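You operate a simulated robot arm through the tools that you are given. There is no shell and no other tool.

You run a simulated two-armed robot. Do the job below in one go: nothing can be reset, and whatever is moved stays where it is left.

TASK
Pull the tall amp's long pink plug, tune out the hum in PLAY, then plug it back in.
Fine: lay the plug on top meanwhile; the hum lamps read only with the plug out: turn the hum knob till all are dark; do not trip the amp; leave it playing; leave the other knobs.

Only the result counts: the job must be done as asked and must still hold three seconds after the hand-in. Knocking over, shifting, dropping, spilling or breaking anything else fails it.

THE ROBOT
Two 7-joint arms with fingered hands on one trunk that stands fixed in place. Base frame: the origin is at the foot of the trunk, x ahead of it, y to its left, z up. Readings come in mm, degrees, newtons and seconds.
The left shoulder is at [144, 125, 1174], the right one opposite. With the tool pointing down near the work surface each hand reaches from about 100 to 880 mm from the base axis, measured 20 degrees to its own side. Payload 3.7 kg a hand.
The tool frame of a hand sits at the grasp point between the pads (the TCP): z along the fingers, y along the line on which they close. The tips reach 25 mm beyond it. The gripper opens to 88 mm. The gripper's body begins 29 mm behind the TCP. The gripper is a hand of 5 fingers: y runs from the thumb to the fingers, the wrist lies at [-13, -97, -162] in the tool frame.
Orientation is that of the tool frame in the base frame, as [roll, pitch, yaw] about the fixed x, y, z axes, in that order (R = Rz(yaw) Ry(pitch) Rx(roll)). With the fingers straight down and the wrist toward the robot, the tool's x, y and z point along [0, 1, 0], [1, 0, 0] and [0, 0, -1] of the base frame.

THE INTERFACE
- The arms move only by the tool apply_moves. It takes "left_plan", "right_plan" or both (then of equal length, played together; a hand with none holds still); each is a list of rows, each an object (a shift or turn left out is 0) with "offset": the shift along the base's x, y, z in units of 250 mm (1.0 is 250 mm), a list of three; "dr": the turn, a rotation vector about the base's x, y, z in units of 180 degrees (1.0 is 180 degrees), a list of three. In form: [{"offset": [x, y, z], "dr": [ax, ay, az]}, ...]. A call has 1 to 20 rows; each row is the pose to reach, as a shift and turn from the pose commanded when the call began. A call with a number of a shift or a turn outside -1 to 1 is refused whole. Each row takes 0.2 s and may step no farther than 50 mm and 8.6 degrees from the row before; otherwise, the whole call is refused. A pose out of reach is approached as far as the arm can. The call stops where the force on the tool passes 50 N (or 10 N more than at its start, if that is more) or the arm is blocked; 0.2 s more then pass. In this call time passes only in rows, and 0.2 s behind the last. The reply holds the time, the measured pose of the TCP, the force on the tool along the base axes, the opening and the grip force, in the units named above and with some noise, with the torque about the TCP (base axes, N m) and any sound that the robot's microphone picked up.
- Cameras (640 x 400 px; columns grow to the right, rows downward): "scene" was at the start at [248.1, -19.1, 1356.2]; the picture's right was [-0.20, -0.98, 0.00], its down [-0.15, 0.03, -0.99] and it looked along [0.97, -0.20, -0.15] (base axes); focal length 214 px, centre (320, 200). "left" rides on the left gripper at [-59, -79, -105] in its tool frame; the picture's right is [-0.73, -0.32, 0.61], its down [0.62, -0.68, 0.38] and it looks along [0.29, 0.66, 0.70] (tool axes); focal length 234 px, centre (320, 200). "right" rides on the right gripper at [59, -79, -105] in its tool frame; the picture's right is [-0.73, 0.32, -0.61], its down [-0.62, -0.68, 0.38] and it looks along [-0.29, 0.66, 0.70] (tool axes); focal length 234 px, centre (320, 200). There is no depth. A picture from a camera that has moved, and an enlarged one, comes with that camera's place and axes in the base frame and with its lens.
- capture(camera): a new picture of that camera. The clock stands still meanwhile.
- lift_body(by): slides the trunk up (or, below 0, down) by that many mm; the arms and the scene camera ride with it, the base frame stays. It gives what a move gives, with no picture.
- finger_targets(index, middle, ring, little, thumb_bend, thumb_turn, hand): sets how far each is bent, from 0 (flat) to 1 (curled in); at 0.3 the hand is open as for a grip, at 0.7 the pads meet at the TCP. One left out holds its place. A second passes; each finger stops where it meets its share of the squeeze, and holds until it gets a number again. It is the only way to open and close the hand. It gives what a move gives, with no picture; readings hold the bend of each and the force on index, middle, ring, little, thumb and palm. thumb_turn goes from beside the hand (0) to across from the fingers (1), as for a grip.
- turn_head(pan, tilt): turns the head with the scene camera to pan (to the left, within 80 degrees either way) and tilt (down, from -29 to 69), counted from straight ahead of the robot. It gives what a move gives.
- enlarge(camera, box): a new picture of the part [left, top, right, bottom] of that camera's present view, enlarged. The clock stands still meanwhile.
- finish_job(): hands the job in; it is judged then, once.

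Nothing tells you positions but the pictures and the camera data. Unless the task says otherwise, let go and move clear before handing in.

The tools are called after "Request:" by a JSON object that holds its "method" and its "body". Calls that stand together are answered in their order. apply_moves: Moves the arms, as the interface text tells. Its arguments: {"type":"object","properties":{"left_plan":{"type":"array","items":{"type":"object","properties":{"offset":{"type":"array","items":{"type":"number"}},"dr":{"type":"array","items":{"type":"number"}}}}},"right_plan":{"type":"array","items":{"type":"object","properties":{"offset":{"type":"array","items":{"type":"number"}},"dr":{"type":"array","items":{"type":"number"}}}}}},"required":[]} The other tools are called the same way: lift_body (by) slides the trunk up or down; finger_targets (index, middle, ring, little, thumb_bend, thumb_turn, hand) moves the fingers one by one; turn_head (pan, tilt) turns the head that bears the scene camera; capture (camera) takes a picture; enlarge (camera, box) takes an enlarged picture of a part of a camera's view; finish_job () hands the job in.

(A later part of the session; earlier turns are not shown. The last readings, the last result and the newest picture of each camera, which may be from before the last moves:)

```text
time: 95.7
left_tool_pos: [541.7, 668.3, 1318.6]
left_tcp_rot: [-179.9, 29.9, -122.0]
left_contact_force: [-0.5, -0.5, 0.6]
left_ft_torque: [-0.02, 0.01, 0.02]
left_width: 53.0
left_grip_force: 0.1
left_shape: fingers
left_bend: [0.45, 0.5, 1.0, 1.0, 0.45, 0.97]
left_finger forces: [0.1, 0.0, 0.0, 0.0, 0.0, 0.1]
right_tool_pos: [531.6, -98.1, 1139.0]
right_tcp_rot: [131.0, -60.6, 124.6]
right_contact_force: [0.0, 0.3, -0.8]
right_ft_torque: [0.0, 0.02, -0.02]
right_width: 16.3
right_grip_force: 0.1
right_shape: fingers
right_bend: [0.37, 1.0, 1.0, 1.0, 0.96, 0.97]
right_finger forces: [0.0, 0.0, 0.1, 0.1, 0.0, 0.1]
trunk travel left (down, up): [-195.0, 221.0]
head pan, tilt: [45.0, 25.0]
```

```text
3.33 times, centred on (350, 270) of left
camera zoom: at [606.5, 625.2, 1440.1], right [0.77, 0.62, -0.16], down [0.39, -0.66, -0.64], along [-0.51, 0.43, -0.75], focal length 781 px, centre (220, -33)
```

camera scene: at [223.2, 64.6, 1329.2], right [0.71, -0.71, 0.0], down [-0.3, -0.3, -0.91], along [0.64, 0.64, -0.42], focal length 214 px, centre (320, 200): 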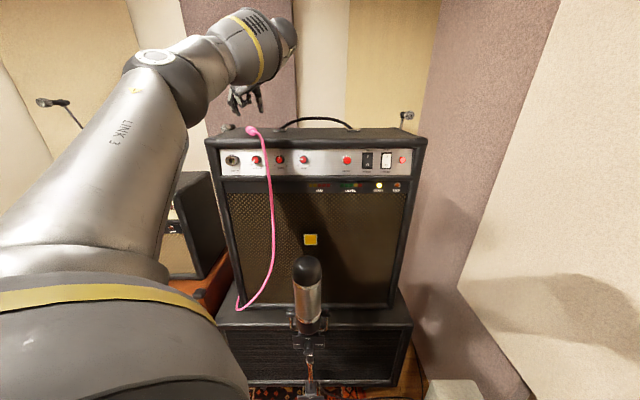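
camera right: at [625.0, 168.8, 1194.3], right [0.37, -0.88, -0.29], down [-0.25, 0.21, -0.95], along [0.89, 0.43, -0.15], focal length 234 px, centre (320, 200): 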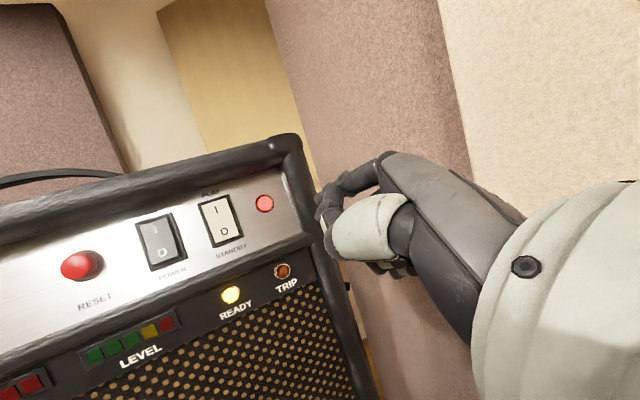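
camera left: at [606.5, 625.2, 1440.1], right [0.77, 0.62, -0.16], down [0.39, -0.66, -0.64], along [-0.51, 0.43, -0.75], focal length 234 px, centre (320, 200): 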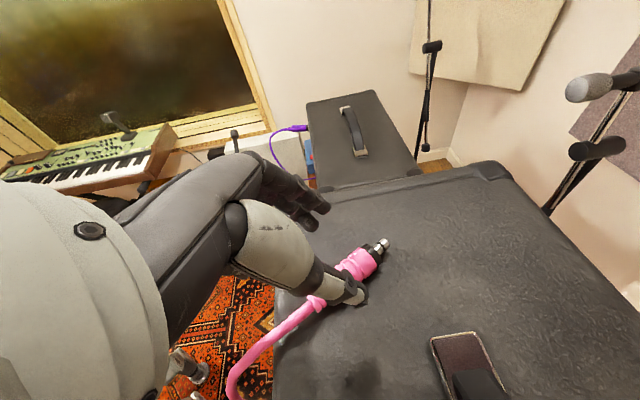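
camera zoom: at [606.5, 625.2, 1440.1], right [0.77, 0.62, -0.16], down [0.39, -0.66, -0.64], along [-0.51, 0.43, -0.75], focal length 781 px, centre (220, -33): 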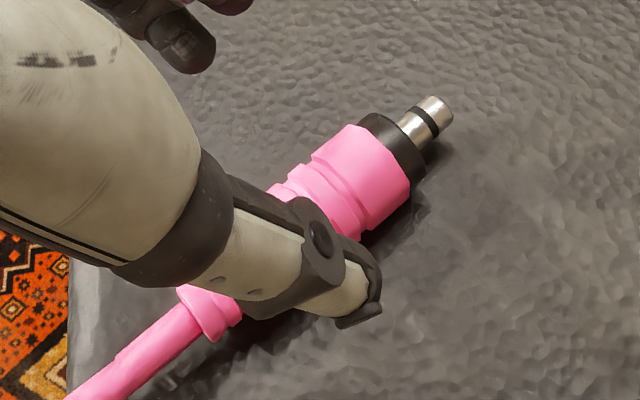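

Request:
{"method": "apply_moves", "body": {"left_plan": [{"offset": [0.015, 0.03, -0.05], "dr": [0, 0, 0.022]}, {"offset": [0.033, 0.067, -0.11], "dr": [0, 0, 0.045]}, {"offset": [0.033, 0.067, -0.17], "dr": [0, 0, 0.045]}]}}

Request:
{"method": "capture", "body": {"camera": "left"}}

Request:
{"method": "enlarge", "body": {"camera": "left", "box": [270, 170, 430, 310]}}

Request:
{"method": "enlarge", "body": {"camera": "scene", "box": [200, 90, 296, 150]}}

```text
time: 96.5
left_tool_pos: [547.3, 687.1, 1278.0]
left_tcp_rot: [-180.0, 30.0, -113.8]
left_contact_force: [0.4, 0.2, 0.3]
left_ft_torque: [0.02, -0.02, 0.0]
left_width: 52.8
left_grip_force: 0.0
left_shape: fingers
left_bend: [0.45, 0.5, 1.0, 1.0, 0.45, 0.97]
left_finger forces: [0.1, 0.0, 0.0, 0.0, 0.0, 0.0]
right_tool_pos: [530.0, -96.9, 1140.4]
right_tcp_rot: [130.6, -60.4, 125.0]
right_contact_force: [0.1, -0.5, 0.1]
right_ft_torque: [-0.02, -0.01, -0.01]
right_width: 16.4
right_grip_force: 0.0
right_shape: fingers
right_bend: [0.37, 1.0, 1.0, 1.0, 0.96, 0.97]
right_finger forces: [0.0, 0.0, 0.0, 0.0, 0.0, 0.0]
trunk travel left (down, up): [-195.0, 221.0]
head pan, tilt: [45.0, 25.0]
```

```text
taken
camera left: at [618.3, 653.6, 1398.4], right [0.67, 0.72, -0.16], down [0.48, -0.6, -0.64], along [-0.56, 0.35, -0.75], focal length 234 px, centre (320, 200)
```

left: 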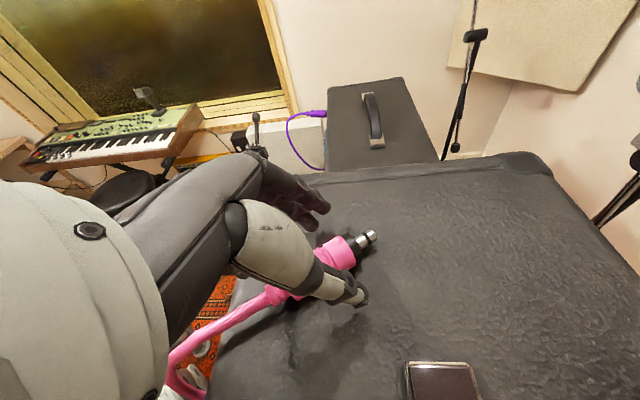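

```text
2.86 times, centred on (350, 240) of left
camera zoom: at [618.3, 653.6, 1398.4], right [0.67, 0.72, -0.16], down [0.48, -0.6, -0.64], along [-0.56, 0.35, -0.75], focal length 669 px, centre (234, 86)
```

zoom: 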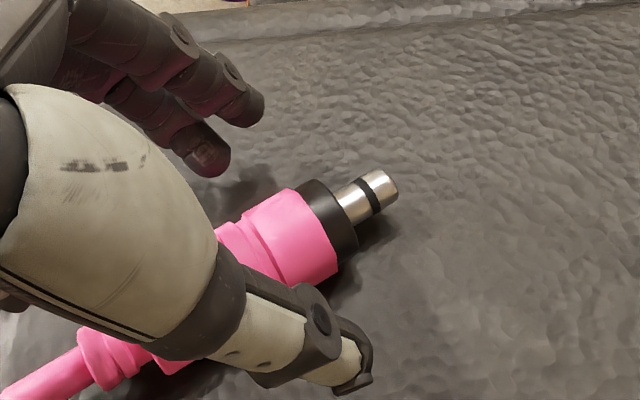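

```text
6.67 times, centred on (248, 120) of scene
camera zoom: at [221.9, 65.0, 1329.7], right [0.71, -0.71, 0.0], down [-0.3, -0.3, -0.91], along [0.64, 0.64, -0.42], focal length 1430 px, centre (800, 733)
```

zoom: 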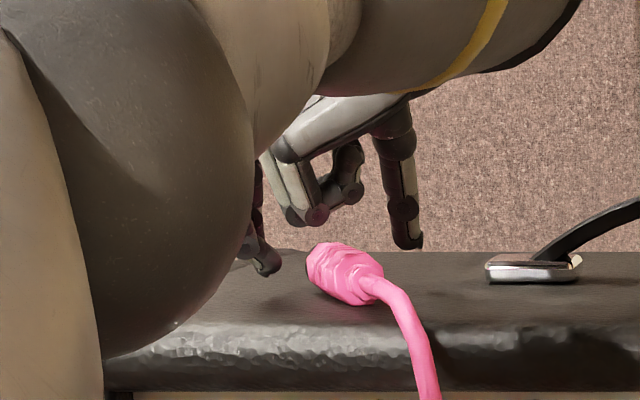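

I'm slightly too far forward. I'll shift back 9 mm, part-close, and lower to grip height.

Request:
{"method": "apply_moves", "body": {"left_plan": [{"offset": [0.008, -0.036, 0.0]}]}}

Request:
{"method": "finger_targets", "body": {"hand": "left", "index": 0.53, "middle": 0.55, "thumb_bend": 0.53}}

Request:
{"method": "apply_moves", "body": {"left_plan": [{"offset": [0.0, 0.0, -0.03]}, {"offset": [0.0, 0.0, -0.055]}, {"offset": [0.0, 0.0, -0.07]}]}}

Request:
{"method": "enlarge", "body": {"camera": "left", "box": [270, 170, 430, 310]}}

Request:
{"method": "enlarge", "body": {"camera": "scene", "box": [200, 90, 296, 150]}}

```text
time: 96.9
left_tool_pos: [550.5, 677.9, 1276.7]
left_tcp_rot: [-179.9, 29.9, -113.9]
left_contact_force: [-0.3, 0.5, -0.3]
left_ft_torque: [0.0, -0.03, -0.03]
left_width: 52.6
left_grip_force: 0.0
left_shape: fingers
left_bend: [0.45, 0.5, 1.0, 1.0, 0.45, 0.97]
left_finger forces: [0.0, 0.0, 0.0, 0.0, 0.2, 0.1]
right_tool_pos: [530.0, -98.0, 1139.5]
right_tcp_rot: [130.6, -60.5, 124.9]
right_contact_force: [0.0, -0.8, 0.1]
right_ft_torque: [0.01, -0.03, -0.03]
right_width: 16.5
right_grip_force: 0.2
right_shape: fingers
right_bend: [0.37, 1.0, 1.0, 1.0, 0.96, 0.97]
right_finger forces: [0.0, 0.0, 0.0, 0.0, 0.0, 0.0]
trunk travel left (down, up): [-195.0, 221.0]
head pan, tilt: [45.0, 25.0]
```

```text
time: 97.9
left_tool_pos: [549.3, 677.2, 1276.9]
left_tcp_rot: [-179.9, 30.0, -114.0]
left_contact_force: [0.2, 0.2, -0.2]
left_ft_torque: [-0.02, -0.01, 0.01]
left_width: 35.5
left_grip_force: 0.0
left_shape: fingers
left_bend: [0.53, 0.55, 1.0, 1.0, 0.53, 0.97]
left_finger forces: [0.0, 0.0, 0.0, 0.0, 0.0, 0.0]
right_tool_pos: [531.3, -97.1, 1138.7]
right_tcp_rot: [130.8, -60.5, 124.8]
right_contact_force: [-0.5, 0.4, 0.6]
right_ft_torque: [-0.02, -0.01, 0.02]
right_width: 16.7
right_grip_force: 0.0
right_shape: fingers
right_bend: [0.37, 1.0, 1.0, 1.0, 0.96, 0.97]
right_finger forces: [0.0, 0.0, 0.0, 0.0, 0.0, 0.1]
trunk travel left (down, up): [-195.0, 221.0]
head pan, tilt: [45.0, 25.0]
```

```text
time: 98.7
left_tool_pos: [549.2, 675.9, 1264.5]
left_tcp_rot: [-179.9, 30.4, -113.8]
left_contact_force: [0.3, 5.4, 22.0]
left_ft_torque: [0.45, 0.35, -0.12]
left_width: 35.7
left_grip_force: 10.6
left_shape: fingers
left_bend: [0.53, 0.54, 1.0, 1.0, 0.53, 0.97]
left_finger forces: [0.1, 21.8, 0.0, 0.0, 0.0, 0.0]
right_tool_pos: [528.9, -99.4, 1140.5]
right_tcp_rot: [130.4, -60.5, 125.1]
right_contact_force: [-0.6, -0.2, 0.2]
right_ft_torque: [0.01, 0.0, 0.01]
right_width: 16.3
right_grip_force: 0.2
right_shape: fingers
right_bend: [0.37, 1.0, 1.0, 1.0, 0.96, 0.97]
right_finger forces: [0.0, 0.0, 0.0, 0.1, 0.1, 0.0]
trunk travel left (down, up): [-195.0, 221.0]
head pan, tilt: [45.0, 25.0]
```

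```text
2.86 times, centred on (350, 240) of left
camera zoom: at [618.6, 641.5, 1385.3], right [0.67, 0.72, -0.15], down [0.49, -0.59, -0.64], along [-0.56, 0.36, -0.75], focal length 669 px, centre (234, 86)
```

zoom: 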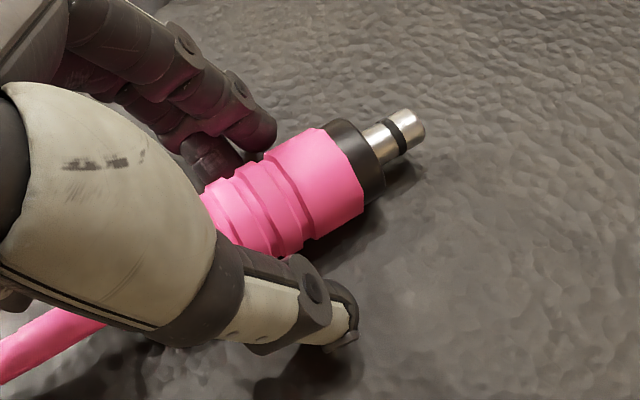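

```text
6.67 times, centred on (248, 120) of scene
camera zoom: at [220.2, 63.3, 1330.4], right [0.71, -0.71, 0.0], down [-0.3, -0.3, -0.91], along [0.64, 0.64, -0.42], focal length 1430 px, centre (800, 733)
```

zoom: 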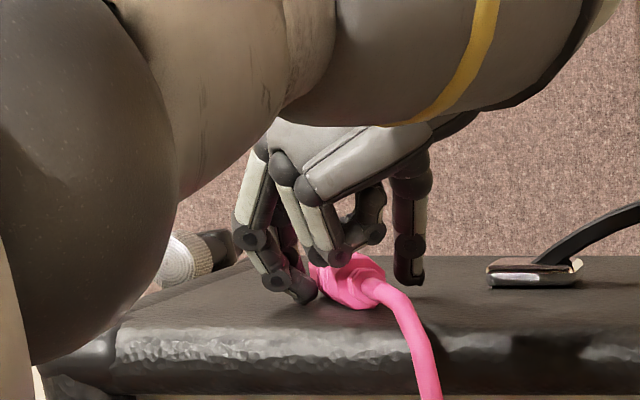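

The middle fingertip reached the top surface. I'll rise 2 mm and close thumb, index and middle for a three-point grip.

Request:
{"method": "apply_moves", "body": {"left_plan": [{"offset": [0.0, 0.0, 0.01]}]}}

Request:
{"method": "finger_targets", "body": {"hand": "left", "index": 0.62, "middle": 0.66, "thumb_bend": 0.63}}

Request:
{"method": "enlarge", "body": {"camera": "left", "box": [270, 170, 430, 310]}}

Request:
{"method": "enlarge", "body": {"camera": "scene", "box": [200, 90, 296, 150]}}

```text
time: 99.1
left_tool_pos: [549.1, 675.7, 1263.0]
left_tcp_rot: [-179.8, 30.1, -113.8]
left_contact_force: [-0.1, 4.2, 19.4]
left_ft_torque: [0.37, 0.32, -0.1]
left_width: 35.3
left_grip_force: 10.2
left_shape: fingers
left_bend: [0.53, 0.54, 1.0, 1.0, 0.53, 0.97]
left_finger forces: [0.1, 19.7, 0.1, 0.1, 0.0, 0.0]
right_tool_pos: [529.2, -99.6, 1138.8]
right_tcp_rot: [130.4, -60.5, 125.2]
right_contact_force: [-0.2, -0.2, 0.2]
right_ft_torque: [0.02, 0.0, 0.03]
right_width: 16.6
right_grip_force: 0.0
right_shape: fingers
right_bend: [0.37, 1.0, 1.0, 1.0, 0.96, 0.97]
right_finger forces: [0.0, 0.0, 0.0, 0.0, 0.1, 0.0]
trunk travel left (down, up): [-195.0, 221.0]
head pan, tilt: [45.0, 25.0]
```

```text
time: 100.1
left_tool_pos: [547.2, 676.8, 1264.2]
left_tcp_rot: [-179.8, 30.3, -113.8]
left_contact_force: [-6.3, 6.1, 22.2]
left_ft_torque: [0.4, 0.52, -0.04]
left_width: 18.2
left_grip_force: 12.5
left_shape: fingers
left_bend: [0.6, 0.57, 1.0, 1.0, 0.61, 0.98]
left_finger forces: [0.9, 22.9, 0.0, 0.0, 1.0, 0.0]
right_tool_pos: [528.5, -99.2, 1140.9]
right_tcp_rot: [130.4, -60.6, 125.1]
right_contact_force: [-0.5, -0.4, 0.5]
right_ft_torque: [-0.01, -0.03, 0.01]
right_width: 16.5
right_grip_force: 0.1
right_shape: fingers
right_bend: [0.37, 1.0, 1.0, 1.0, 0.96, 0.97]
right_finger forces: [0.0, 0.0, 0.0, 0.0, 0.1, 0.0]
trunk travel left (down, up): [-195.0, 221.0]
head pan, tilt: [45.0, 25.0]
```

```text
2.86 times, centred on (350, 240) of left
camera zoom: at [617.7, 642.2, 1386.0], right [0.67, 0.72, -0.16], down [0.48, -0.59, -0.64], along [-0.56, 0.36, -0.75], focal length 669 px, centre (234, 86)
```

zoom: 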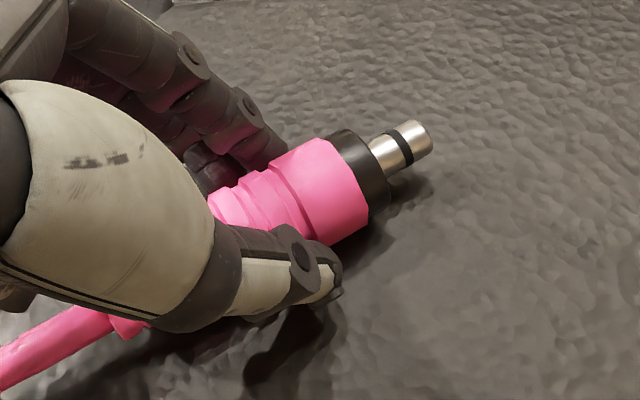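

```text
6.67 times, centred on (248, 120) of scene
camera zoom: at [219.3, 63.3, 1330.2], right [0.71, -0.71, 0.0], down [-0.3, -0.3, -0.91], along [0.64, 0.64, -0.42], focal length 1430 px, centre (800, 733)
```

zoom: 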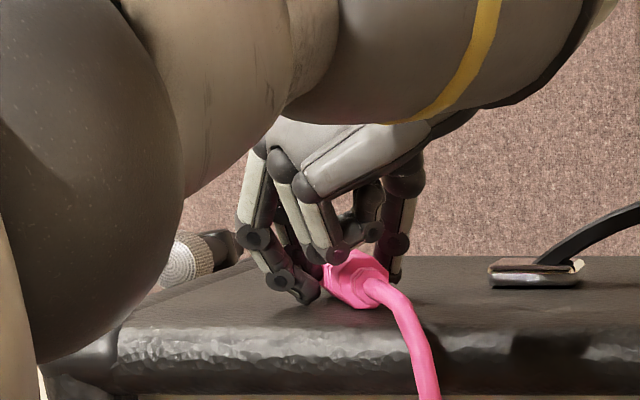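

Index and thumb are in contact at about the plug's widest line. I'll squeeze and check the balance before lifting.

Request:
{"method": "finger_targets", "body": {"hand": "left", "index": 0.68, "middle": 0.6, "thumb_bend": 0.68}}

Request:
{"method": "enlarge", "body": {"camera": "left", "box": [270, 170, 430, 310]}}

```text
time: 101.1
left_tool_pos: [548.7, 674.8, 1263.8]
left_tcp_rot: [-179.9, 30.3, -113.9]
left_contact_force: [-2.7, 5.8, 21.7]
left_ft_torque: [0.45, 0.39, -0.07]
left_width: 16.1
left_grip_force: 14.6
left_shape: fingers
left_bend: [0.61, 0.55, 1.0, 1.0, 0.63, 0.97]
left_finger forces: [3.6, 22.5, 0.0, 0.1, 3.6, 0.0]
right_tool_pos: [529.3, -98.5, 1141.1]
right_tcp_rot: [130.3, -60.5, 125.2]
right_contact_force: [-0.4, 0.3, 0.1]
right_ft_torque: [0.01, 0.01, 0.03]
right_width: 16.4
right_grip_force: 0.0
right_shape: fingers
right_bend: [0.37, 1.0, 1.0, 1.0, 0.96, 0.97]
right_finger forces: [0.1, 0.0, 0.0, 0.0, 0.0, 0.0]
trunk travel left (down, up): [-195.0, 221.0]
head pan, tilt: [45.0, 25.0]
```

```text
2.86 times, centred on (350, 240) of left
camera zoom: at [618.9, 642.0, 1385.5], right [0.67, 0.72, -0.16], down [0.48, -0.59, -0.64], along [-0.56, 0.36, -0.75], focal length 669 px, centre (234, 86)
```

zoom: 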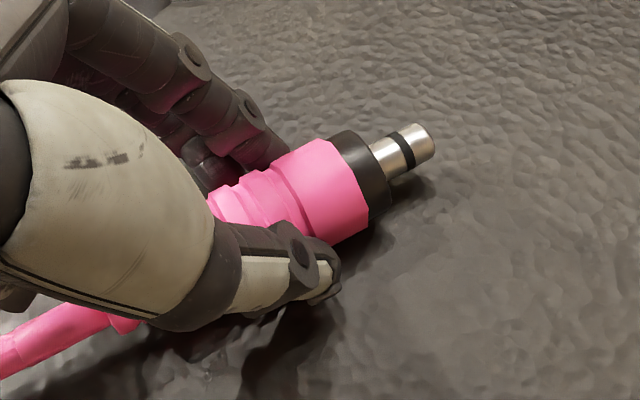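

Balanced pinch. I'll firm up a little, lift 12 mm, then add the middle finger.

Request:
{"method": "finger_targets", "body": {"hand": "left", "index": 0.72, "thumb_bend": 0.72}}

Request:
{"method": "apply_moves", "body": {"left_plan": [{"offset": [0.0, 0.0, 0.02]}, {"offset": [0.0, 0.0, 0.04]}, {"offset": [0.0, 0.0, 0.06]}]}}

Request:
{"method": "enlarge", "body": {"camera": "left", "box": [270, 170, 430, 310]}}

Request:
{"method": "enlarge", "body": {"camera": "scene", "box": [200, 90, 296, 150]}}

```text
time: 102.1
left_tool_pos: [548.5, 675.9, 1265.6]
left_tcp_rot: [-179.8, 30.1, -113.7]
left_contact_force: [-2.9, 5.1, 22.1]
left_ft_torque: [0.41, 0.45, -0.04]
left_width: 14.9
left_grip_force: 18.7
left_shape: fingers
left_bend: [0.6, 0.55, 1.0, 1.0, 0.64, 0.97]
left_finger forces: [7.4, 22.7, 0.1, 0.0, 7.4, 0.1]
right_tool_pos: [529.4, -99.1, 1140.7]
right_tcp_rot: [130.5, -60.6, 125.1]
right_contact_force: [-0.5, -0.3, 0.3]
right_ft_torque: [0.01, -0.04, 0.01]
right_width: 16.4
right_grip_force: 0.1
right_shape: fingers
right_bend: [0.37, 1.0, 1.0, 1.0, 0.96, 0.97]
right_finger forces: [0.1, 0.1, 0.0, 0.1, 0.0, 0.1]
trunk travel left (down, up): [-195.0, 221.0]
head pan, tilt: [45.0, 25.0]
```

```text
time: 102.9
left_tool_pos: [552.1, 675.8, 1275.0]
left_tcp_rot: [-179.9, 29.9, -114.0]
left_contact_force: [0.0, 0.3, 0.6]
left_ft_torque: [0.0, 0.02, 0.0]
left_width: 14.8
left_grip_force: 7.4
left_shape: fingers
left_bend: [0.6, 0.6, 1.0, 1.0, 0.64, 0.97]
left_finger forces: [7.4, 0.1, 0.0, 0.0, 7.4, 0.0]
right_tool_pos: [529.9, -98.0, 1139.0]
right_tcp_rot: [130.6, -60.5, 125.1]
right_contact_force: [0.0, 0.1, -0.1]
right_ft_torque: [0.02, -0.02, 0.0]
right_width: 16.7
right_grip_force: 0.0
right_shape: fingers
right_bend: [0.37, 1.0, 1.0, 1.0, 0.96, 0.97]
right_finger forces: [0.0, 0.0, 0.0, 0.1, 0.1, 0.0]
trunk travel left (down, up): [-195.0, 221.0]
head pan, tilt: [45.0, 25.0]
```

```text
2.86 times, centred on (350, 240) of left
camera zoom: at [621.9, 643.5, 1397.4], right [0.67, 0.72, -0.16], down [0.48, -0.6, -0.64], along [-0.56, 0.35, -0.75], focal length 669 px, centre (234, 86)
```

zoom: 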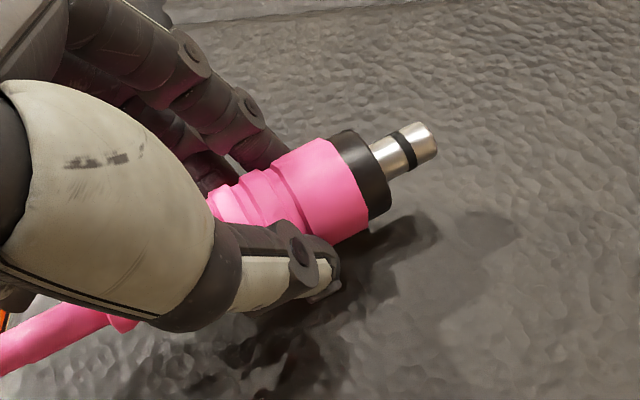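

```text
6.67 times, centred on (248, 120) of scene
camera zoom: at [222.3, 64.5, 1329.4], right [0.71, -0.71, 0.0], down [-0.3, -0.3, -0.91], along [0.64, 0.64, -0.42], focal length 1430 px, centre (800, 733)
```

zoom: 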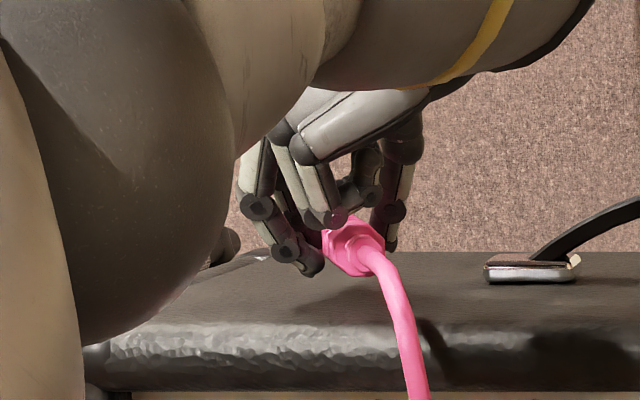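

The plug is lifted. I'll add the middle finger lightly for stability.

Request:
{"method": "finger_targets", "body": {"hand": "left", "middle": 0.72}}

Request:
{"method": "enlarge", "body": {"camera": "left", "box": [270, 170, 430, 310]}}

```text
time: 103.9
left_tool_pos: [550.8, 677.3, 1276.3]
left_tcp_rot: [-179.8, 30.0, -113.9]
left_contact_force: [0.8, 0.5, -0.6]
left_ft_torque: [0.0, 0.0, 0.01]
left_width: 15.5
left_grip_force: 9.3
left_shape: fingers
left_bend: [0.61, 0.66, 1.0, 1.0, 0.63, 0.96]
left_finger forces: [5.9, 4.0, 0.1, 0.0, 9.4, 0.1]
right_tool_pos: [530.6, -98.0, 1138.3]
right_tcp_rot: [130.6, -60.5, 124.8]
right_contact_force: [0.4, -0.4, 0.8]
right_ft_torque: [0.0, 0.01, -0.04]
right_width: 16.2
right_grip_force: 0.1
right_shape: fingers
right_bend: [0.37, 1.0, 1.0, 1.0, 0.96, 0.97]
right_finger forces: [0.0, 0.0, 0.1, 0.0, 0.0, 0.0]
trunk travel left (down, up): [-195.0, 221.0]
head pan, tilt: [45.0, 25.0]
```

```text
2.86 times, centred on (350, 240) of left
camera zoom: at [621.9, 643.5, 1398.1], right [0.67, 0.72, -0.16], down [0.48, -0.6, -0.64], along [-0.56, 0.35, -0.75], focal length 669 px, centre (234, 86)
```

zoom: 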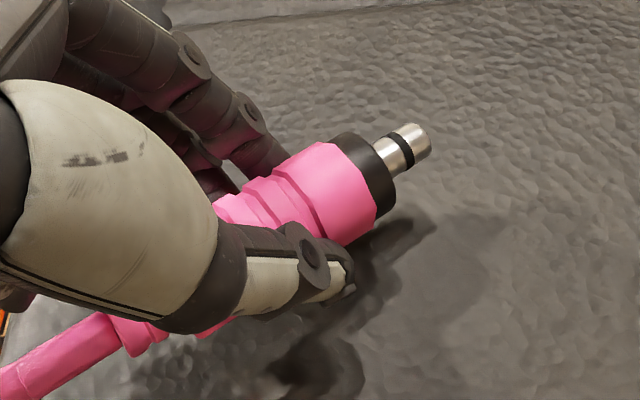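

Firm three-finger grip. The plug's heading is about 14° left of the hand's. I'll lift, carry it back off the amp, and yaw the hand so the plug faces the jack.

Request:
{"method": "apply_moves", "body": {"left_plan": [{"offset": [0.0, 0.0, 0.1]}, {"offset": [-0.02, -0.02, 0.2]}, {"offset": [-0.12, -0.1, 0.22], "dr": [0, 0, -0.03]}, {"offset": [-0.24, -0.17, 0.22], "dr": [0, 0, -0.06]}, {"offset": [-0.36, -0.24, 0.2], "dr": [0, 0, -0.09]}, {"offset": [-0.47, -0.29, 0.15], "dr": [0, 0, -0.12]}, {"offset": [-0.56, -0.32, 0.1], "dr": [0, 0, -0.15]}, {"offset": [-0.63, -0.33, 0.04], "dr": [0, 0, -0.18]}]}}

Request:
{"method": "capture", "body": {"camera": "scene"}}

Request:
{"method": "capture", "body": {"camera": "left"}}

```text
time: 105.7
left_tool_pos: [522.9, 670.3, 1447.5]
left_tcp_rot: [179.5, 29.5, -146.0]
left_contact_force: [1.5, 0.6, -0.5]
left_ft_torque: [0.03, 0.05, 0.03]
left_width: 15.5
left_grip_force: 9.1
left_shape: fingers
left_bend: [0.62, 0.67, 1.0, 1.0, 0.63, 0.96]
left_finger forces: [5.7, 3.8, 0.1, 0.0, 9.1, 0.1]
left hand out of reach, approached as far as the arm can: row 3, 4, 5, 6, 7, 8
right_tool_pos: [534.5, -100.2, 1135.6]
right_tcp_rot: [130.9, -60.7, 124.8]
right_contact_force: [0.4, 0.3, -0.8]
right_ft_torque: [0.01, 0.01, 0.03]
right_width: 16.7
right_grip_force: 0.1
right_shape: fingers
right_bend: [0.37, 1.0, 1.0, 1.0, 0.96, 0.97]
right_finger forces: [0.1, 0.1, 0.0, 0.1, 0.1, 0.1]
trunk travel left (down, up): [-195.0, 221.0]
head pan, tilt: [45.0, 25.0]
```

```text
taken
camera scene: at [226.4, 65.3, 1328.3], right [0.71, -0.71, 0.0], down [-0.3, -0.3, -0.91], along [0.64, 0.64, -0.42], focal length 214 px, centre (320, 200)
```

scene: 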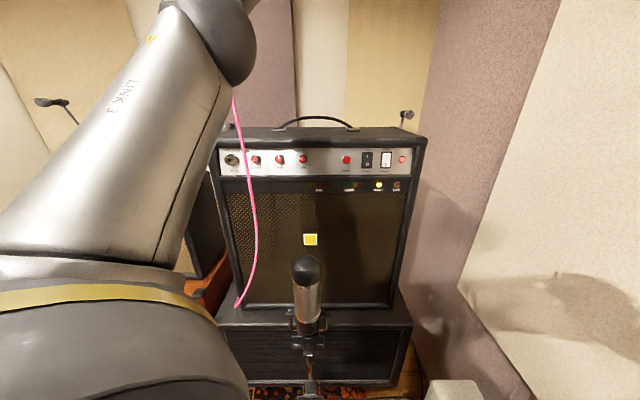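

```text
taken
camera left: at [566.9, 603.8, 1568.1], right [0.95, 0.26, -0.17], down [0.09, -0.76, -0.65], along [-0.3, 0.6, -0.74], focal length 234 px, centre (320, 200)
```

left: 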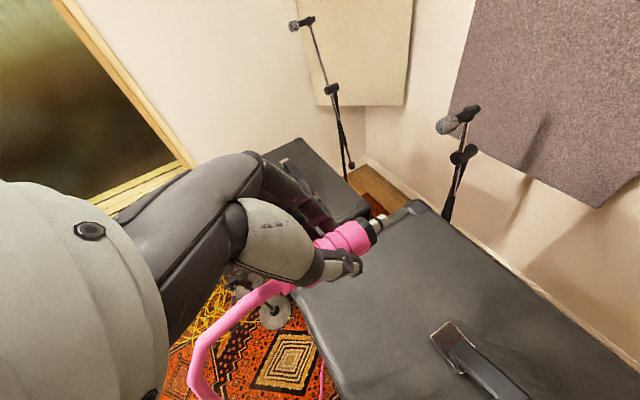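

The arm stretched upward again, but the plug is still firmly held. I'll pull straight back toward the shoulder, which worked before.

Request:
{"method": "apply_moves", "body": {"left_plan": [{"offset": [-0.08, -0.06, -0.06]}, {"offset": [-0.16, -0.12, -0.13]}, {"offset": [-0.24, -0.18, -0.2]}, {"offset": [-0.32, -0.24, -0.28]}, {"offset": [-0.4, -0.3, -0.36]}, {"offset": [-0.47, -0.35, -0.44]}, {"offset": [-0.5, -0.37, -0.52]}]}}

Request:
{"method": "capture", "body": {"camera": "scene"}}

Request:
{"method": "capture", "body": {"camera": "left"}}

```text
time: 107.3
left_tool_pos: [503.3, 673.1, 1461.3]
left_tcp_rot: [-179.9, 29.9, -146.3]
left_contact_force: [-0.5, -0.4, -0.4]
left_ft_torque: [0.01, 0.02, -0.03]
left_width: 14.9
left_grip_force: 9.7
left_shape: fingers
left_bend: [0.62, 0.67, 1.0, 1.0, 0.63, 0.96]
left_finger forces: [5.6, 3.8, 0.1, 0.0, 9.1, 0.0]
left hand out of reach, approached as far as the arm can: row 1, 2, 3, 4, 5, 6, 7
right_tool_pos: [530.4, -98.6, 1139.3]
right_tcp_rot: [130.7, -60.6, 124.9]
right_contact_force: [0.4, -0.1, 0.2]
right_ft_torque: [-0.01, -0.02, -0.01]
right_width: 16.6
right_grip_force: 0.0
right_shape: fingers
right_bend: [0.37, 1.0, 1.0, 1.0, 0.96, 0.97]
right_finger forces: [0.0, 0.0, 0.1, 0.0, 0.0, 0.1]
trunk travel left (down, up): [-195.0, 221.0]
head pan, tilt: [45.0, 25.0]
```

```text
taken
camera scene: at [222.3, 64.7, 1329.5], right [0.71, -0.71, 0.0], down [-0.3, -0.3, -0.91], along [0.64, 0.64, -0.42], focal length 214 px, centre (320, 200)
```

scene: 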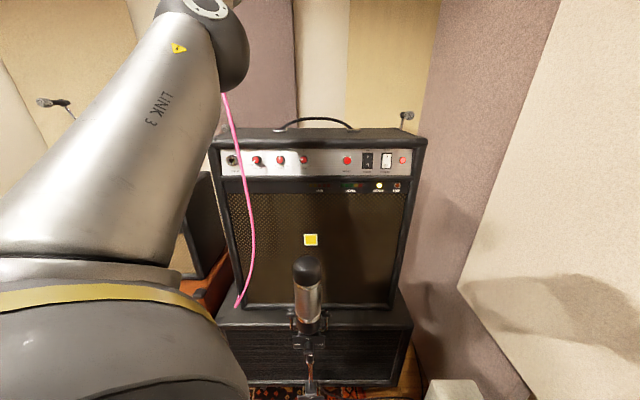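

```text
taken
camera left: at [545.1, 606.9, 1581.7], right [0.95, 0.25, -0.16], down [0.09, -0.76, -0.64], along [-0.28, 0.6, -0.75], focal length 234 px, centre (320, 200)
```

left: 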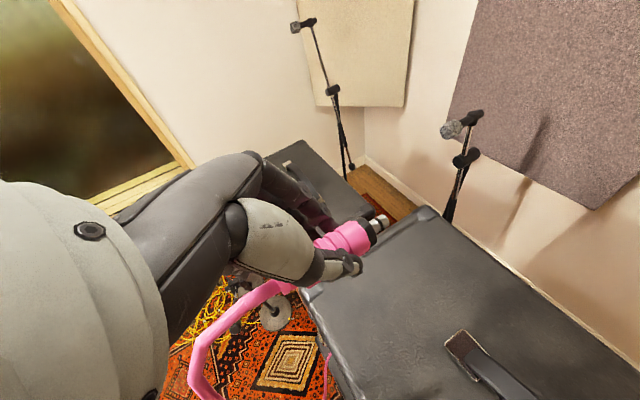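

The wrist seems limited in this roll. I'll roll toward palm-down while pulling back and down, as that freed the arm before.

Request:
{"method": "apply_moves", "body": {"left_plan": [{"offset": [-0.03, -0.03, -0.04], "dr": [0.0287, 0.0133, -0.0297]}, {"offset": [-0.06, -0.06, -0.08], "dr": [0.0574, 0.0267, -0.0594]}, {"offset": [-0.1, -0.1, -0.12], "dr": [0.0861, 0.04, -0.0892]}, {"offset": [-0.14, -0.14, -0.16], "dr": [0.1148, 0.0533, -0.1189]}, {"offset": [-0.18, -0.18, -0.2], "dr": [0.1435, 0.0667, -0.1486]}, {"offset": [-0.22, -0.22, -0.25], "dr": [0.1722, 0.08, -0.1783]}]}}

Request:
{"method": "capture", "body": {"camera": "scene"}}

Request:
{"method": "capture", "body": {"camera": "left"}}

```text
time: 108.7
left_tool_pos: [506.8, 732.3, 1542.0]
left_tcp_rot: [144.4, 20.9, 165.2]
left_contact_force: [-1.2, 0.9, -0.1]
left_ft_torque: [-0.05, -0.04, -0.03]
left_width: 15.3
left_grip_force: 9.3
left_shape: fingers
left_bend: [0.71, 0.67, 1.0, 1.0, 0.63, 0.96]
left_finger forces: [5.6, 3.7, 0.0, 0.0, 9.2, 0.0]
left hand out of reach, approached as far as the arm can: row 1, 2, 3, 4, 5, 6
right_tool_pos: [529.2, -98.4, 1141.4]
right_tcp_rot: [130.2, -60.4, 125.4]
right_contact_force: [-0.7, 1.3, -0.2]
right_ft_torque: [0.02, 0.0, 0.01]
right_width: 16.4
right_grip_force: 0.0
right_shape: fingers
right_bend: [0.37, 1.0, 1.0, 1.0, 0.96, 0.97]
right_finger forces: [0.0, 0.1, 0.0, 0.1, 0.0, 0.0]
trunk travel left (down, up): [-195.0, 221.0]
head pan, tilt: [45.0, 25.0]
```

```text
taken
camera scene: at [220.0, 64.9, 1330.2], right [0.71, -0.71, 0.0], down [-0.3, -0.3, -0.91], along [0.64, 0.64, -0.42], focal length 214 px, centre (320, 200)
```

scene: 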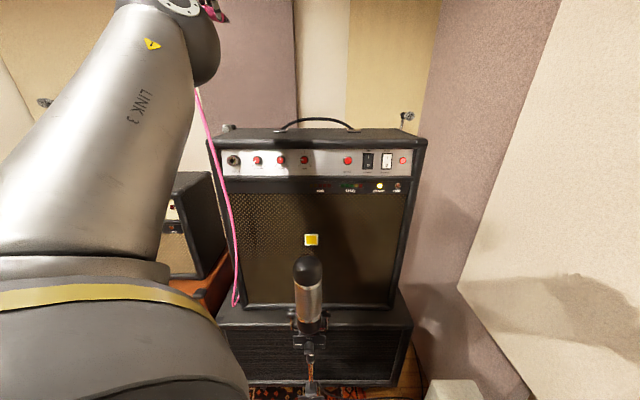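

```text
taken
camera left: at [512.9, 599.7, 1600.4], right [0.91, -0.15, -0.38], down [-0.4, -0.24, -0.88], along [0.04, 0.96, -0.27], focal length 234 px, centre (320, 200)
```

left: 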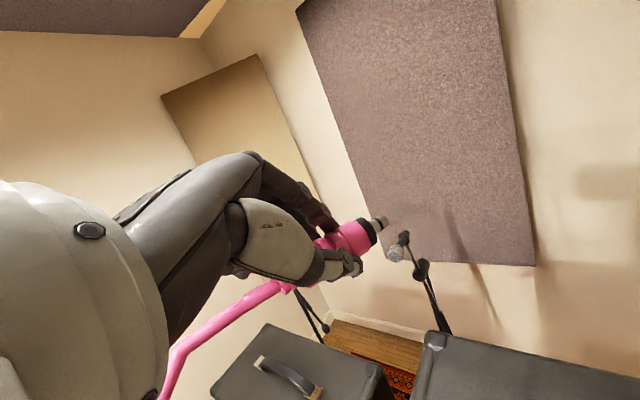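

Request:
{"method": "apply_moves", "body": {"left_plan": [{"offset": [-0.06, -0.07, -0.08]}, {"offset": [-0.12, -0.14, -0.16]}, {"offset": [-0.18, -0.21, -0.24]}, {"offset": [-0.24, -0.28, -0.32]}, {"offset": [-0.3, -0.35, -0.4]}, {"offset": [-0.34, -0.4, -0.5]}, {"offset": [-0.36, -0.44, -0.6]}]}}

Request:
{"method": "capture", "body": {"camera": "scene"}}

Request:
{"method": "capture", "body": {"camera": "left"}}

```text
time: 110.3
left_tool_pos: [505.8, 731.9, 1542.2]
left_tcp_rot: [144.1, 20.6, 164.8]
left_contact_force: [0.8, 1.0, -0.6]
left_ft_torque: [-0.02, 0.02, 0.02]
left_width: 15.1
left_grip_force: 9.4
left_shape: fingers
left_bend: [0.71, 0.67, 1.0, 1.0, 0.63, 0.96]
left_finger forces: [5.6, 3.6, 0.0, 0.0, 9.3, 0.0]
left hand out of reach, approached as far as the arm can: row 1, 2, 3, 4, 5, 6, 7
right_tool_pos: [530.6, -97.6, 1137.7]
right_tcp_rot: [130.7, -60.5, 124.9]
right_contact_force: [-0.3, 1.4, 0.6]
right_ft_torque: [0.0, 0.02, -0.01]
right_width: 16.2
right_grip_force: 0.1
right_shape: fingers
right_bend: [0.37, 1.0, 1.0, 1.0, 0.96, 0.97]
right_finger forces: [0.0, 0.0, 0.0, 0.0, 0.0, 0.1]
trunk travel left (down, up): [-195.0, 221.0]
head pan, tilt: [45.0, 25.0]
```

```text
taken
camera scene: at [222.5, 64.7, 1329.5], right [0.71, -0.71, 0.0], down [-0.3, -0.3, -0.91], along [0.64, 0.64, -0.42], focal length 214 px, centre (320, 200)
```

scene: 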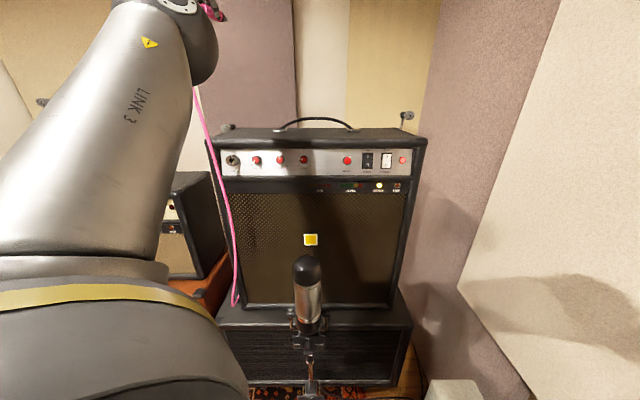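

```text
taken
camera left: at [512.2, 599.9, 1600.7], right [0.91, -0.15, -0.38], down [-0.41, -0.23, -0.88], along [0.04, 0.96, -0.27], focal length 234 px, centre (320, 200)
```

left: 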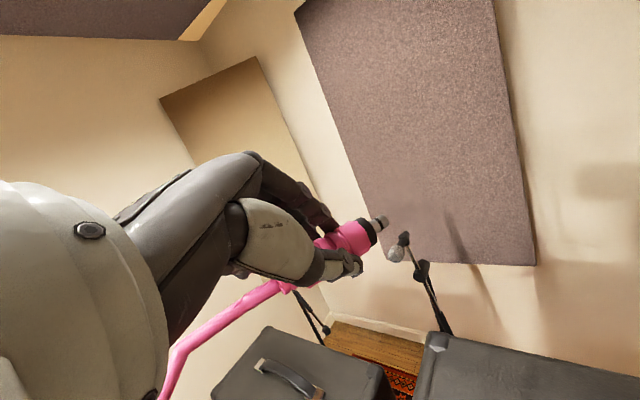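

Request:
{"method": "apply_moves", "body": {"left_plan": [{"offset": [-0.02, -0.02, -0.02], "dr": [0.0287, 0.0133, -0.0297]}, {"offset": [-0.04, -0.04, -0.04], "dr": [0.0574, 0.0267, -0.0594]}, {"offset": [-0.06, -0.06, -0.06], "dr": [0.0861, 0.04, -0.0892]}, {"offset": [-0.1, -0.1, -0.1], "dr": [0.1, 0.045, -0.11]}, {"offset": [-0.16, -0.16, -0.16], "dr": [0.1, 0.045, -0.11]}, {"offset": [-0.22, -0.22, -0.24], "dr": [0.1, 0.045, -0.11]}, {"offset": [-0.28, -0.28, -0.32], "dr": [0.1, 0.045, -0.11]}, {"offset": [-0.34, -0.34, -0.4], "dr": [0.1, 0.045, -0.11]}]}}

Request:
{"method": "capture", "body": {"camera": "scene"}}

Request:
{"method": "capture", "body": {"camera": "left"}}

```text
time: 112.1
left_tool_pos: [502.2, 754.9, 1563.9]
left_tcp_rot: [131.5, 5.2, 142.1]
left_contact_force: [0.7, -0.4, -0.2]
left_ft_torque: [0.01, 0.01, 0.03]
left_width: 14.9
left_grip_force: 9.2
left_shape: fingers
left_bend: [0.71, 0.67, 1.0, 1.0, 0.63, 0.96]
left_finger forces: [5.7, 3.6, 0.0, 0.0, 9.2, 0.0]
left hand out of reach, approached as far as the arm can: row 1, 2, 3, 4, 5, 6, 7, 8
right_tool_pos: [530.8, -99.0, 1139.4]
right_tcp_rot: [130.8, -60.6, 124.9]
right_contact_force: [0.6, -0.7, -0.2]
right_ft_torque: [-0.03, 0.01, 0.01]
right_width: 16.1
right_grip_force: 0.0
right_shape: fingers
right_bend: [0.37, 1.0, 1.0, 1.0, 0.96, 0.97]
right_finger forces: [0.0, 0.1, 0.0, 0.1, 0.0, 0.0]
trunk travel left (down, up): [-195.0, 221.0]
head pan, tilt: [45.0, 25.0]
```

```text
taken
camera scene: at [222.4, 64.6, 1329.5], right [0.71, -0.71, 0.0], down [-0.3, -0.3, -0.91], along [0.64, 0.64, -0.42], focal length 214 px, centre (320, 200)
```

scene: 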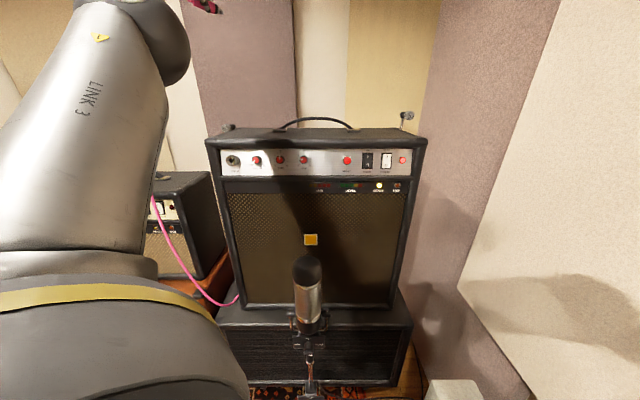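

```text
taken
camera left: at [465.1, 616.1, 1579.8], right [0.76, -0.29, -0.57], down [-0.53, 0.21, -0.82], along [0.36, 0.93, 0.01], focal length 234 px, centre (320, 200)
```

left: 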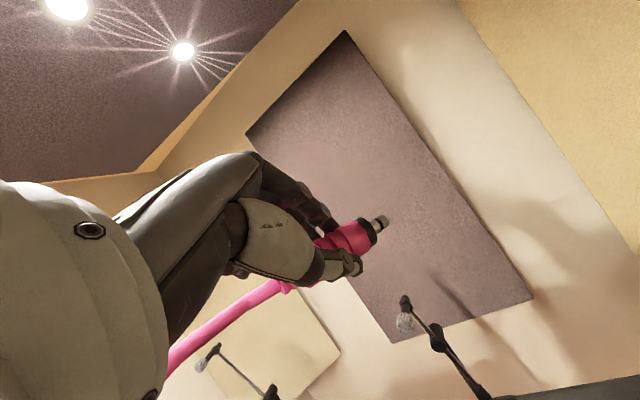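

The arm is nearly straight again. I'll pull exactly radially, from the wrist toward the shoulder.

Request:
{"method": "apply_moves", "body": {"left_plan": [{"offset": [-0.055, -0.104, -0.093]}, {"offset": [-0.11, -0.208, -0.186]}, {"offset": [-0.165, -0.311, -0.279]}, {"offset": [-0.22, -0.415, -0.372]}, {"offset": [-0.275, -0.519, -0.465]}, {"offset": [-0.33, -0.623, -0.558]}, {"offset": [-0.385, -0.727, -0.651]}]}}

Request:
{"method": "capture", "body": {"camera": "scene"}}

```text
time: 113.7
left_tool_pos: [490.7, 742.1, 1578.8]
left_tcp_rot: [131.4, 5.3, 141.9]
left_contact_force: [-0.3, -0.1, 0.1]
left_ft_torque: [-0.01, 0.03, 0.01]
left_width: 15.1
left_grip_force: 9.5
left_shape: fingers
left_bend: [0.71, 0.67, 1.0, 1.0, 0.63, 0.96]
left_finger forces: [5.6, 3.6, 0.0, 0.0, 9.2, 0.0]
left hand out of reach, approached as far as the arm can: row 1, 2, 3, 4, 5, 6, 7
right_tool_pos: [530.2, -98.1, 1139.6]
right_tcp_rot: [130.3, -60.4, 125.2]
right_contact_force: [0.1, -0.2, 1.0]
right_ft_torque: [0.01, 0.02, 0.0]
right_width: 16.5
right_grip_force: 0.1
right_shape: fingers
right_bend: [0.37, 1.0, 1.0, 1.0, 0.96, 0.97]
right_finger forces: [0.0, 0.0, 0.0, 0.0, 0.0, 0.0]
trunk travel left (down, up): [-195.0, 221.0]
head pan, tilt: [45.0, 25.0]
```

```text
taken
camera scene: at [221.2, 63.3, 1329.9], right [0.71, -0.71, 0.0], down [-0.3, -0.3, -0.91], along [0.64, 0.64, -0.42], focal length 214 px, centre (320, 200)
```

scene: 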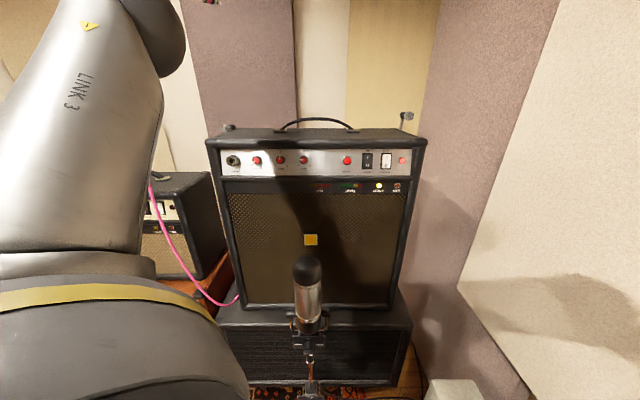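

The forearm points up while the hand points down, so the wrist is at its flexion limit. I'll pitch the hand up to relax it, then pull down.

Request:
{"method": "apply_moves", "body": {"left_plan": [{"offset": [0, 0, -0.02], "dr": [0.0314, -0.0314, 0]}, {"offset": [-0.02, -0.02, -0.05], "dr": [0.0629, -0.0629, 0]}, {"offset": [-0.04, -0.05, -0.1], "dr": [0.0943, -0.0943, 0]}, {"offset": [-0.06, -0.1, -0.18], "dr": [0.1257, -0.1257, 0]}, {"offset": [-0.09, -0.16, -0.27], "dr": [0.1571, -0.1571, 0]}, {"offset": [-0.12, -0.22, -0.36], "dr": [0.1886, -0.1886, 0]}, {"offset": [-0.15, -0.28, -0.46], "dr": [0.2, -0.2, 0]}, {"offset": [-0.18, -0.34, -0.56], "dr": [0.2, -0.2, 0]}]}}

Request:
{"method": "capture", "body": {"camera": "scene"}}

Request:
{"method": "capture", "body": {"camera": "left"}}

```text
time: 115.7
left_tool_pos: [368.6, 892.0, 1354.0]
left_tcp_rot: [99.5, 15.7, 165.7]
left_contact_force: [0.2, 0.5, -0.7]
left_ft_torque: [0.05, -0.04, -0.05]
left_width: 13.6
left_grip_force: 8.6
left_shape: fingers
left_bend: [0.71, 0.71, 1.0, 1.0, 0.63, 0.96]
left_finger forces: [5.3, 3.1, 0.0, 0.0, 8.7, 0.0]
left hand out of reach, approached as far as the arm can: row 1, 2, 3, 4, 5, 6, 7
right_tool_pos: [533.0, -96.2, 1137.3]
right_tcp_rot: [131.1, -60.5, 124.5]
right_contact_force: [-0.5, -0.6, 0.0]
right_ft_torque: [0.01, -0.02, 0.02]
right_width: 16.4
right_grip_force: 0.0
right_shape: fingers
right_bend: [0.37, 1.0, 1.0, 1.0, 0.96, 0.97]
right_finger forces: [0.1, 0.0, 0.0, 0.0, 0.1, 0.0]
trunk travel left (down, up): [-195.0, 221.0]
head pan, tilt: [45.0, 25.0]
stopped in row 8 (left hand): the arm was blocked; the commanded pose is now the measured one
```

```text
taken
camera scene: at [224.6, 66.0, 1328.7], right [0.71, -0.71, 0.0], down [-0.3, -0.3, -0.91], along [0.64, 0.64, -0.42], focal length 214 px, centre (320, 200)
```

scene: 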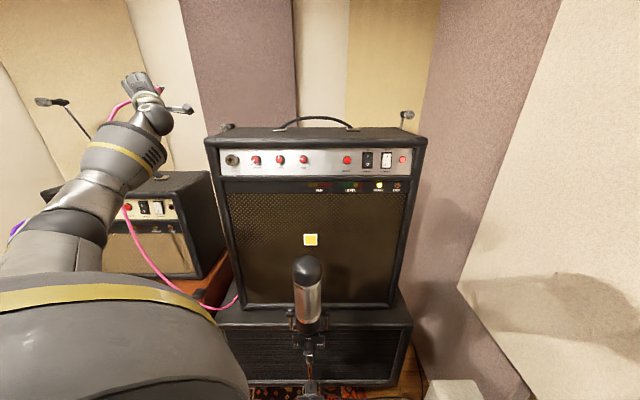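

```text
taken
camera left: at [408.0, 760.4, 1313.6], right [0.92, 0.33, -0.21], down [-0.32, 0.36, -0.88], along [-0.21, 0.88, 0.43], focal length 234 px, centre (320, 200)
```

left: 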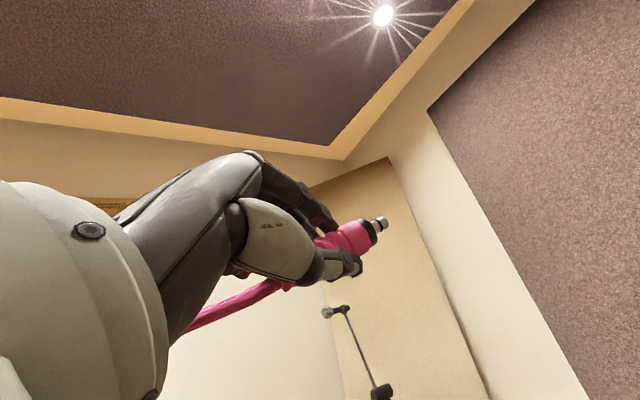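

The arm swung out left and reports being blocked, though the plug is still held. Before moving, I'll look closely at what's nearby.

Request:
{"method": "enlarge", "body": {"camera": "scene", "box": [0, 50, 240, 280]}}

Request:
{"method": "turn_head", "body": {"pan": 65, "tilt": 25}}

Request:
{"method": "capture", "body": {"camera": "scene"}}

```text
1.74 times, centred on (120, 165) of scene
camera zoom: at [224.6, 66.0, 1328.7], right [0.71, -0.71, 0.0], down [-0.3, -0.3, -0.91], along [0.64, 0.64, -0.42], focal length 373 px, centre (668, 261)
```

zoom: 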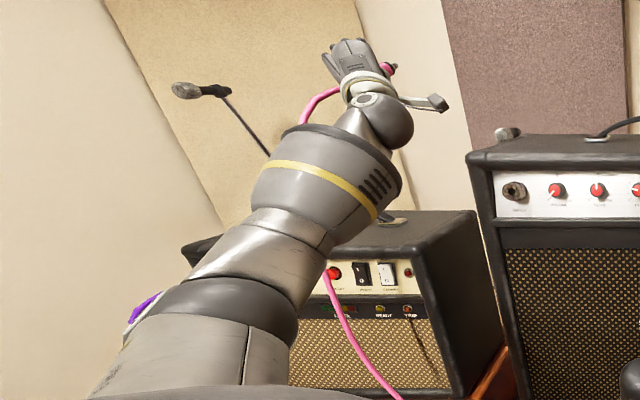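

```text
time: 116.5
left_tool_pos: [363.9, 891.1, 1355.0]
left_tcp_rot: [99.5, 15.9, 165.6]
left_contact_force: [-1.0, -0.1, -0.2]
left_ft_torque: [-0.01, 0.01, 0.02]
left_width: 13.5
left_grip_force: 8.8
left_shape: fingers
left_bend: [0.71, 0.71, 1.0, 1.0, 0.63, 0.96]
left_finger forces: [5.3, 3.1, 0.0, 0.1, 8.6, 0.0]
right_tool_pos: [531.9, -98.7, 1139.4]
right_tcp_rot: [130.7, -60.5, 124.7]
right_contact_force: [-0.6, 0.2, 0.3]
right_ft_torque: [0.02, 0.01, 0.01]
right_width: 16.6
right_grip_force: 0.0
right_shape: fingers
right_bend: [0.37, 1.0, 1.0, 1.0, 0.96, 0.97]
right_finger forces: [0.0, 0.0, 0.1, 0.1, 0.1, 0.0]
trunk travel left (down, up): [-195.0, 221.0]
head pan, tilt: [65.0, 25.0]
```

```text
taken
camera scene: at [196.4, 83.1, 1329.4], right [0.91, -0.42, 0.0], down [-0.18, -0.38, -0.91], along [0.38, 0.82, -0.42], focal length 214 px, centre (320, 200)
```

scene: 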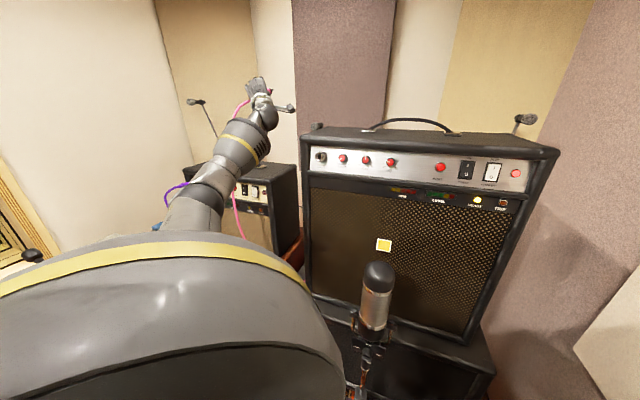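

Nothing appears touched. The plug has slid somewhat in the grip, so I'll zoom in on it.

Request:
{"method": "enlarge", "body": {"camera": "left", "box": [270, 170, 430, 310]}}

Request:
{"method": "enlarge", "body": {"camera": "scene", "box": [160, 60, 320, 240]}}

```text
2.86 times, centred on (350, 240) of left
camera zoom: at [405.4, 759.7, 1314.3], right [0.92, 0.33, -0.2], down [-0.32, 0.36, -0.88], along [-0.21, 0.88, 0.43], focal length 669 px, centre (234, 86)
```

zoom: 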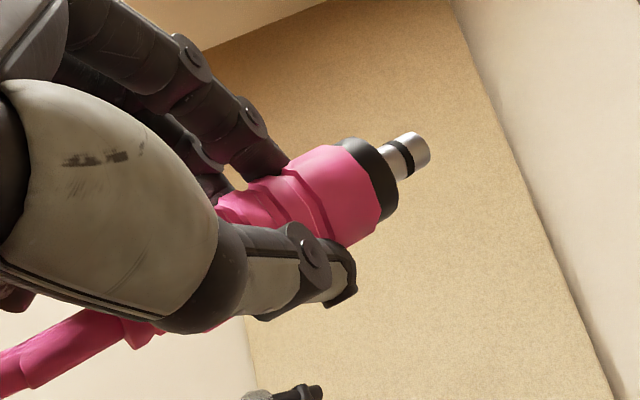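

```text
2.22 times, centred on (240, 150) of scene
camera zoom: at [196.4, 83.1, 1329.4], right [0.91, -0.42, 0.0], down [-0.18, -0.38, -0.91], along [0.38, 0.82, -0.42], focal length 477 px, centre (498, 311)
```

zoom: 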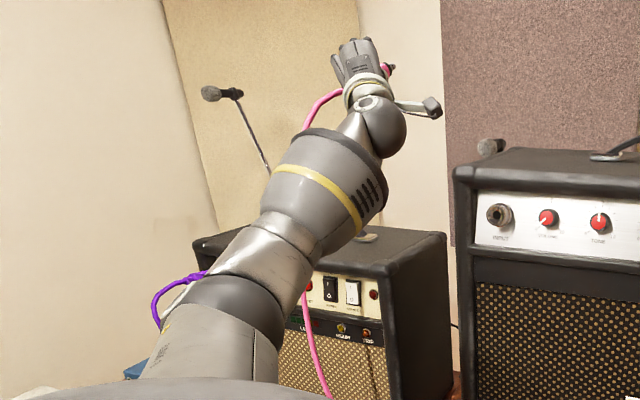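

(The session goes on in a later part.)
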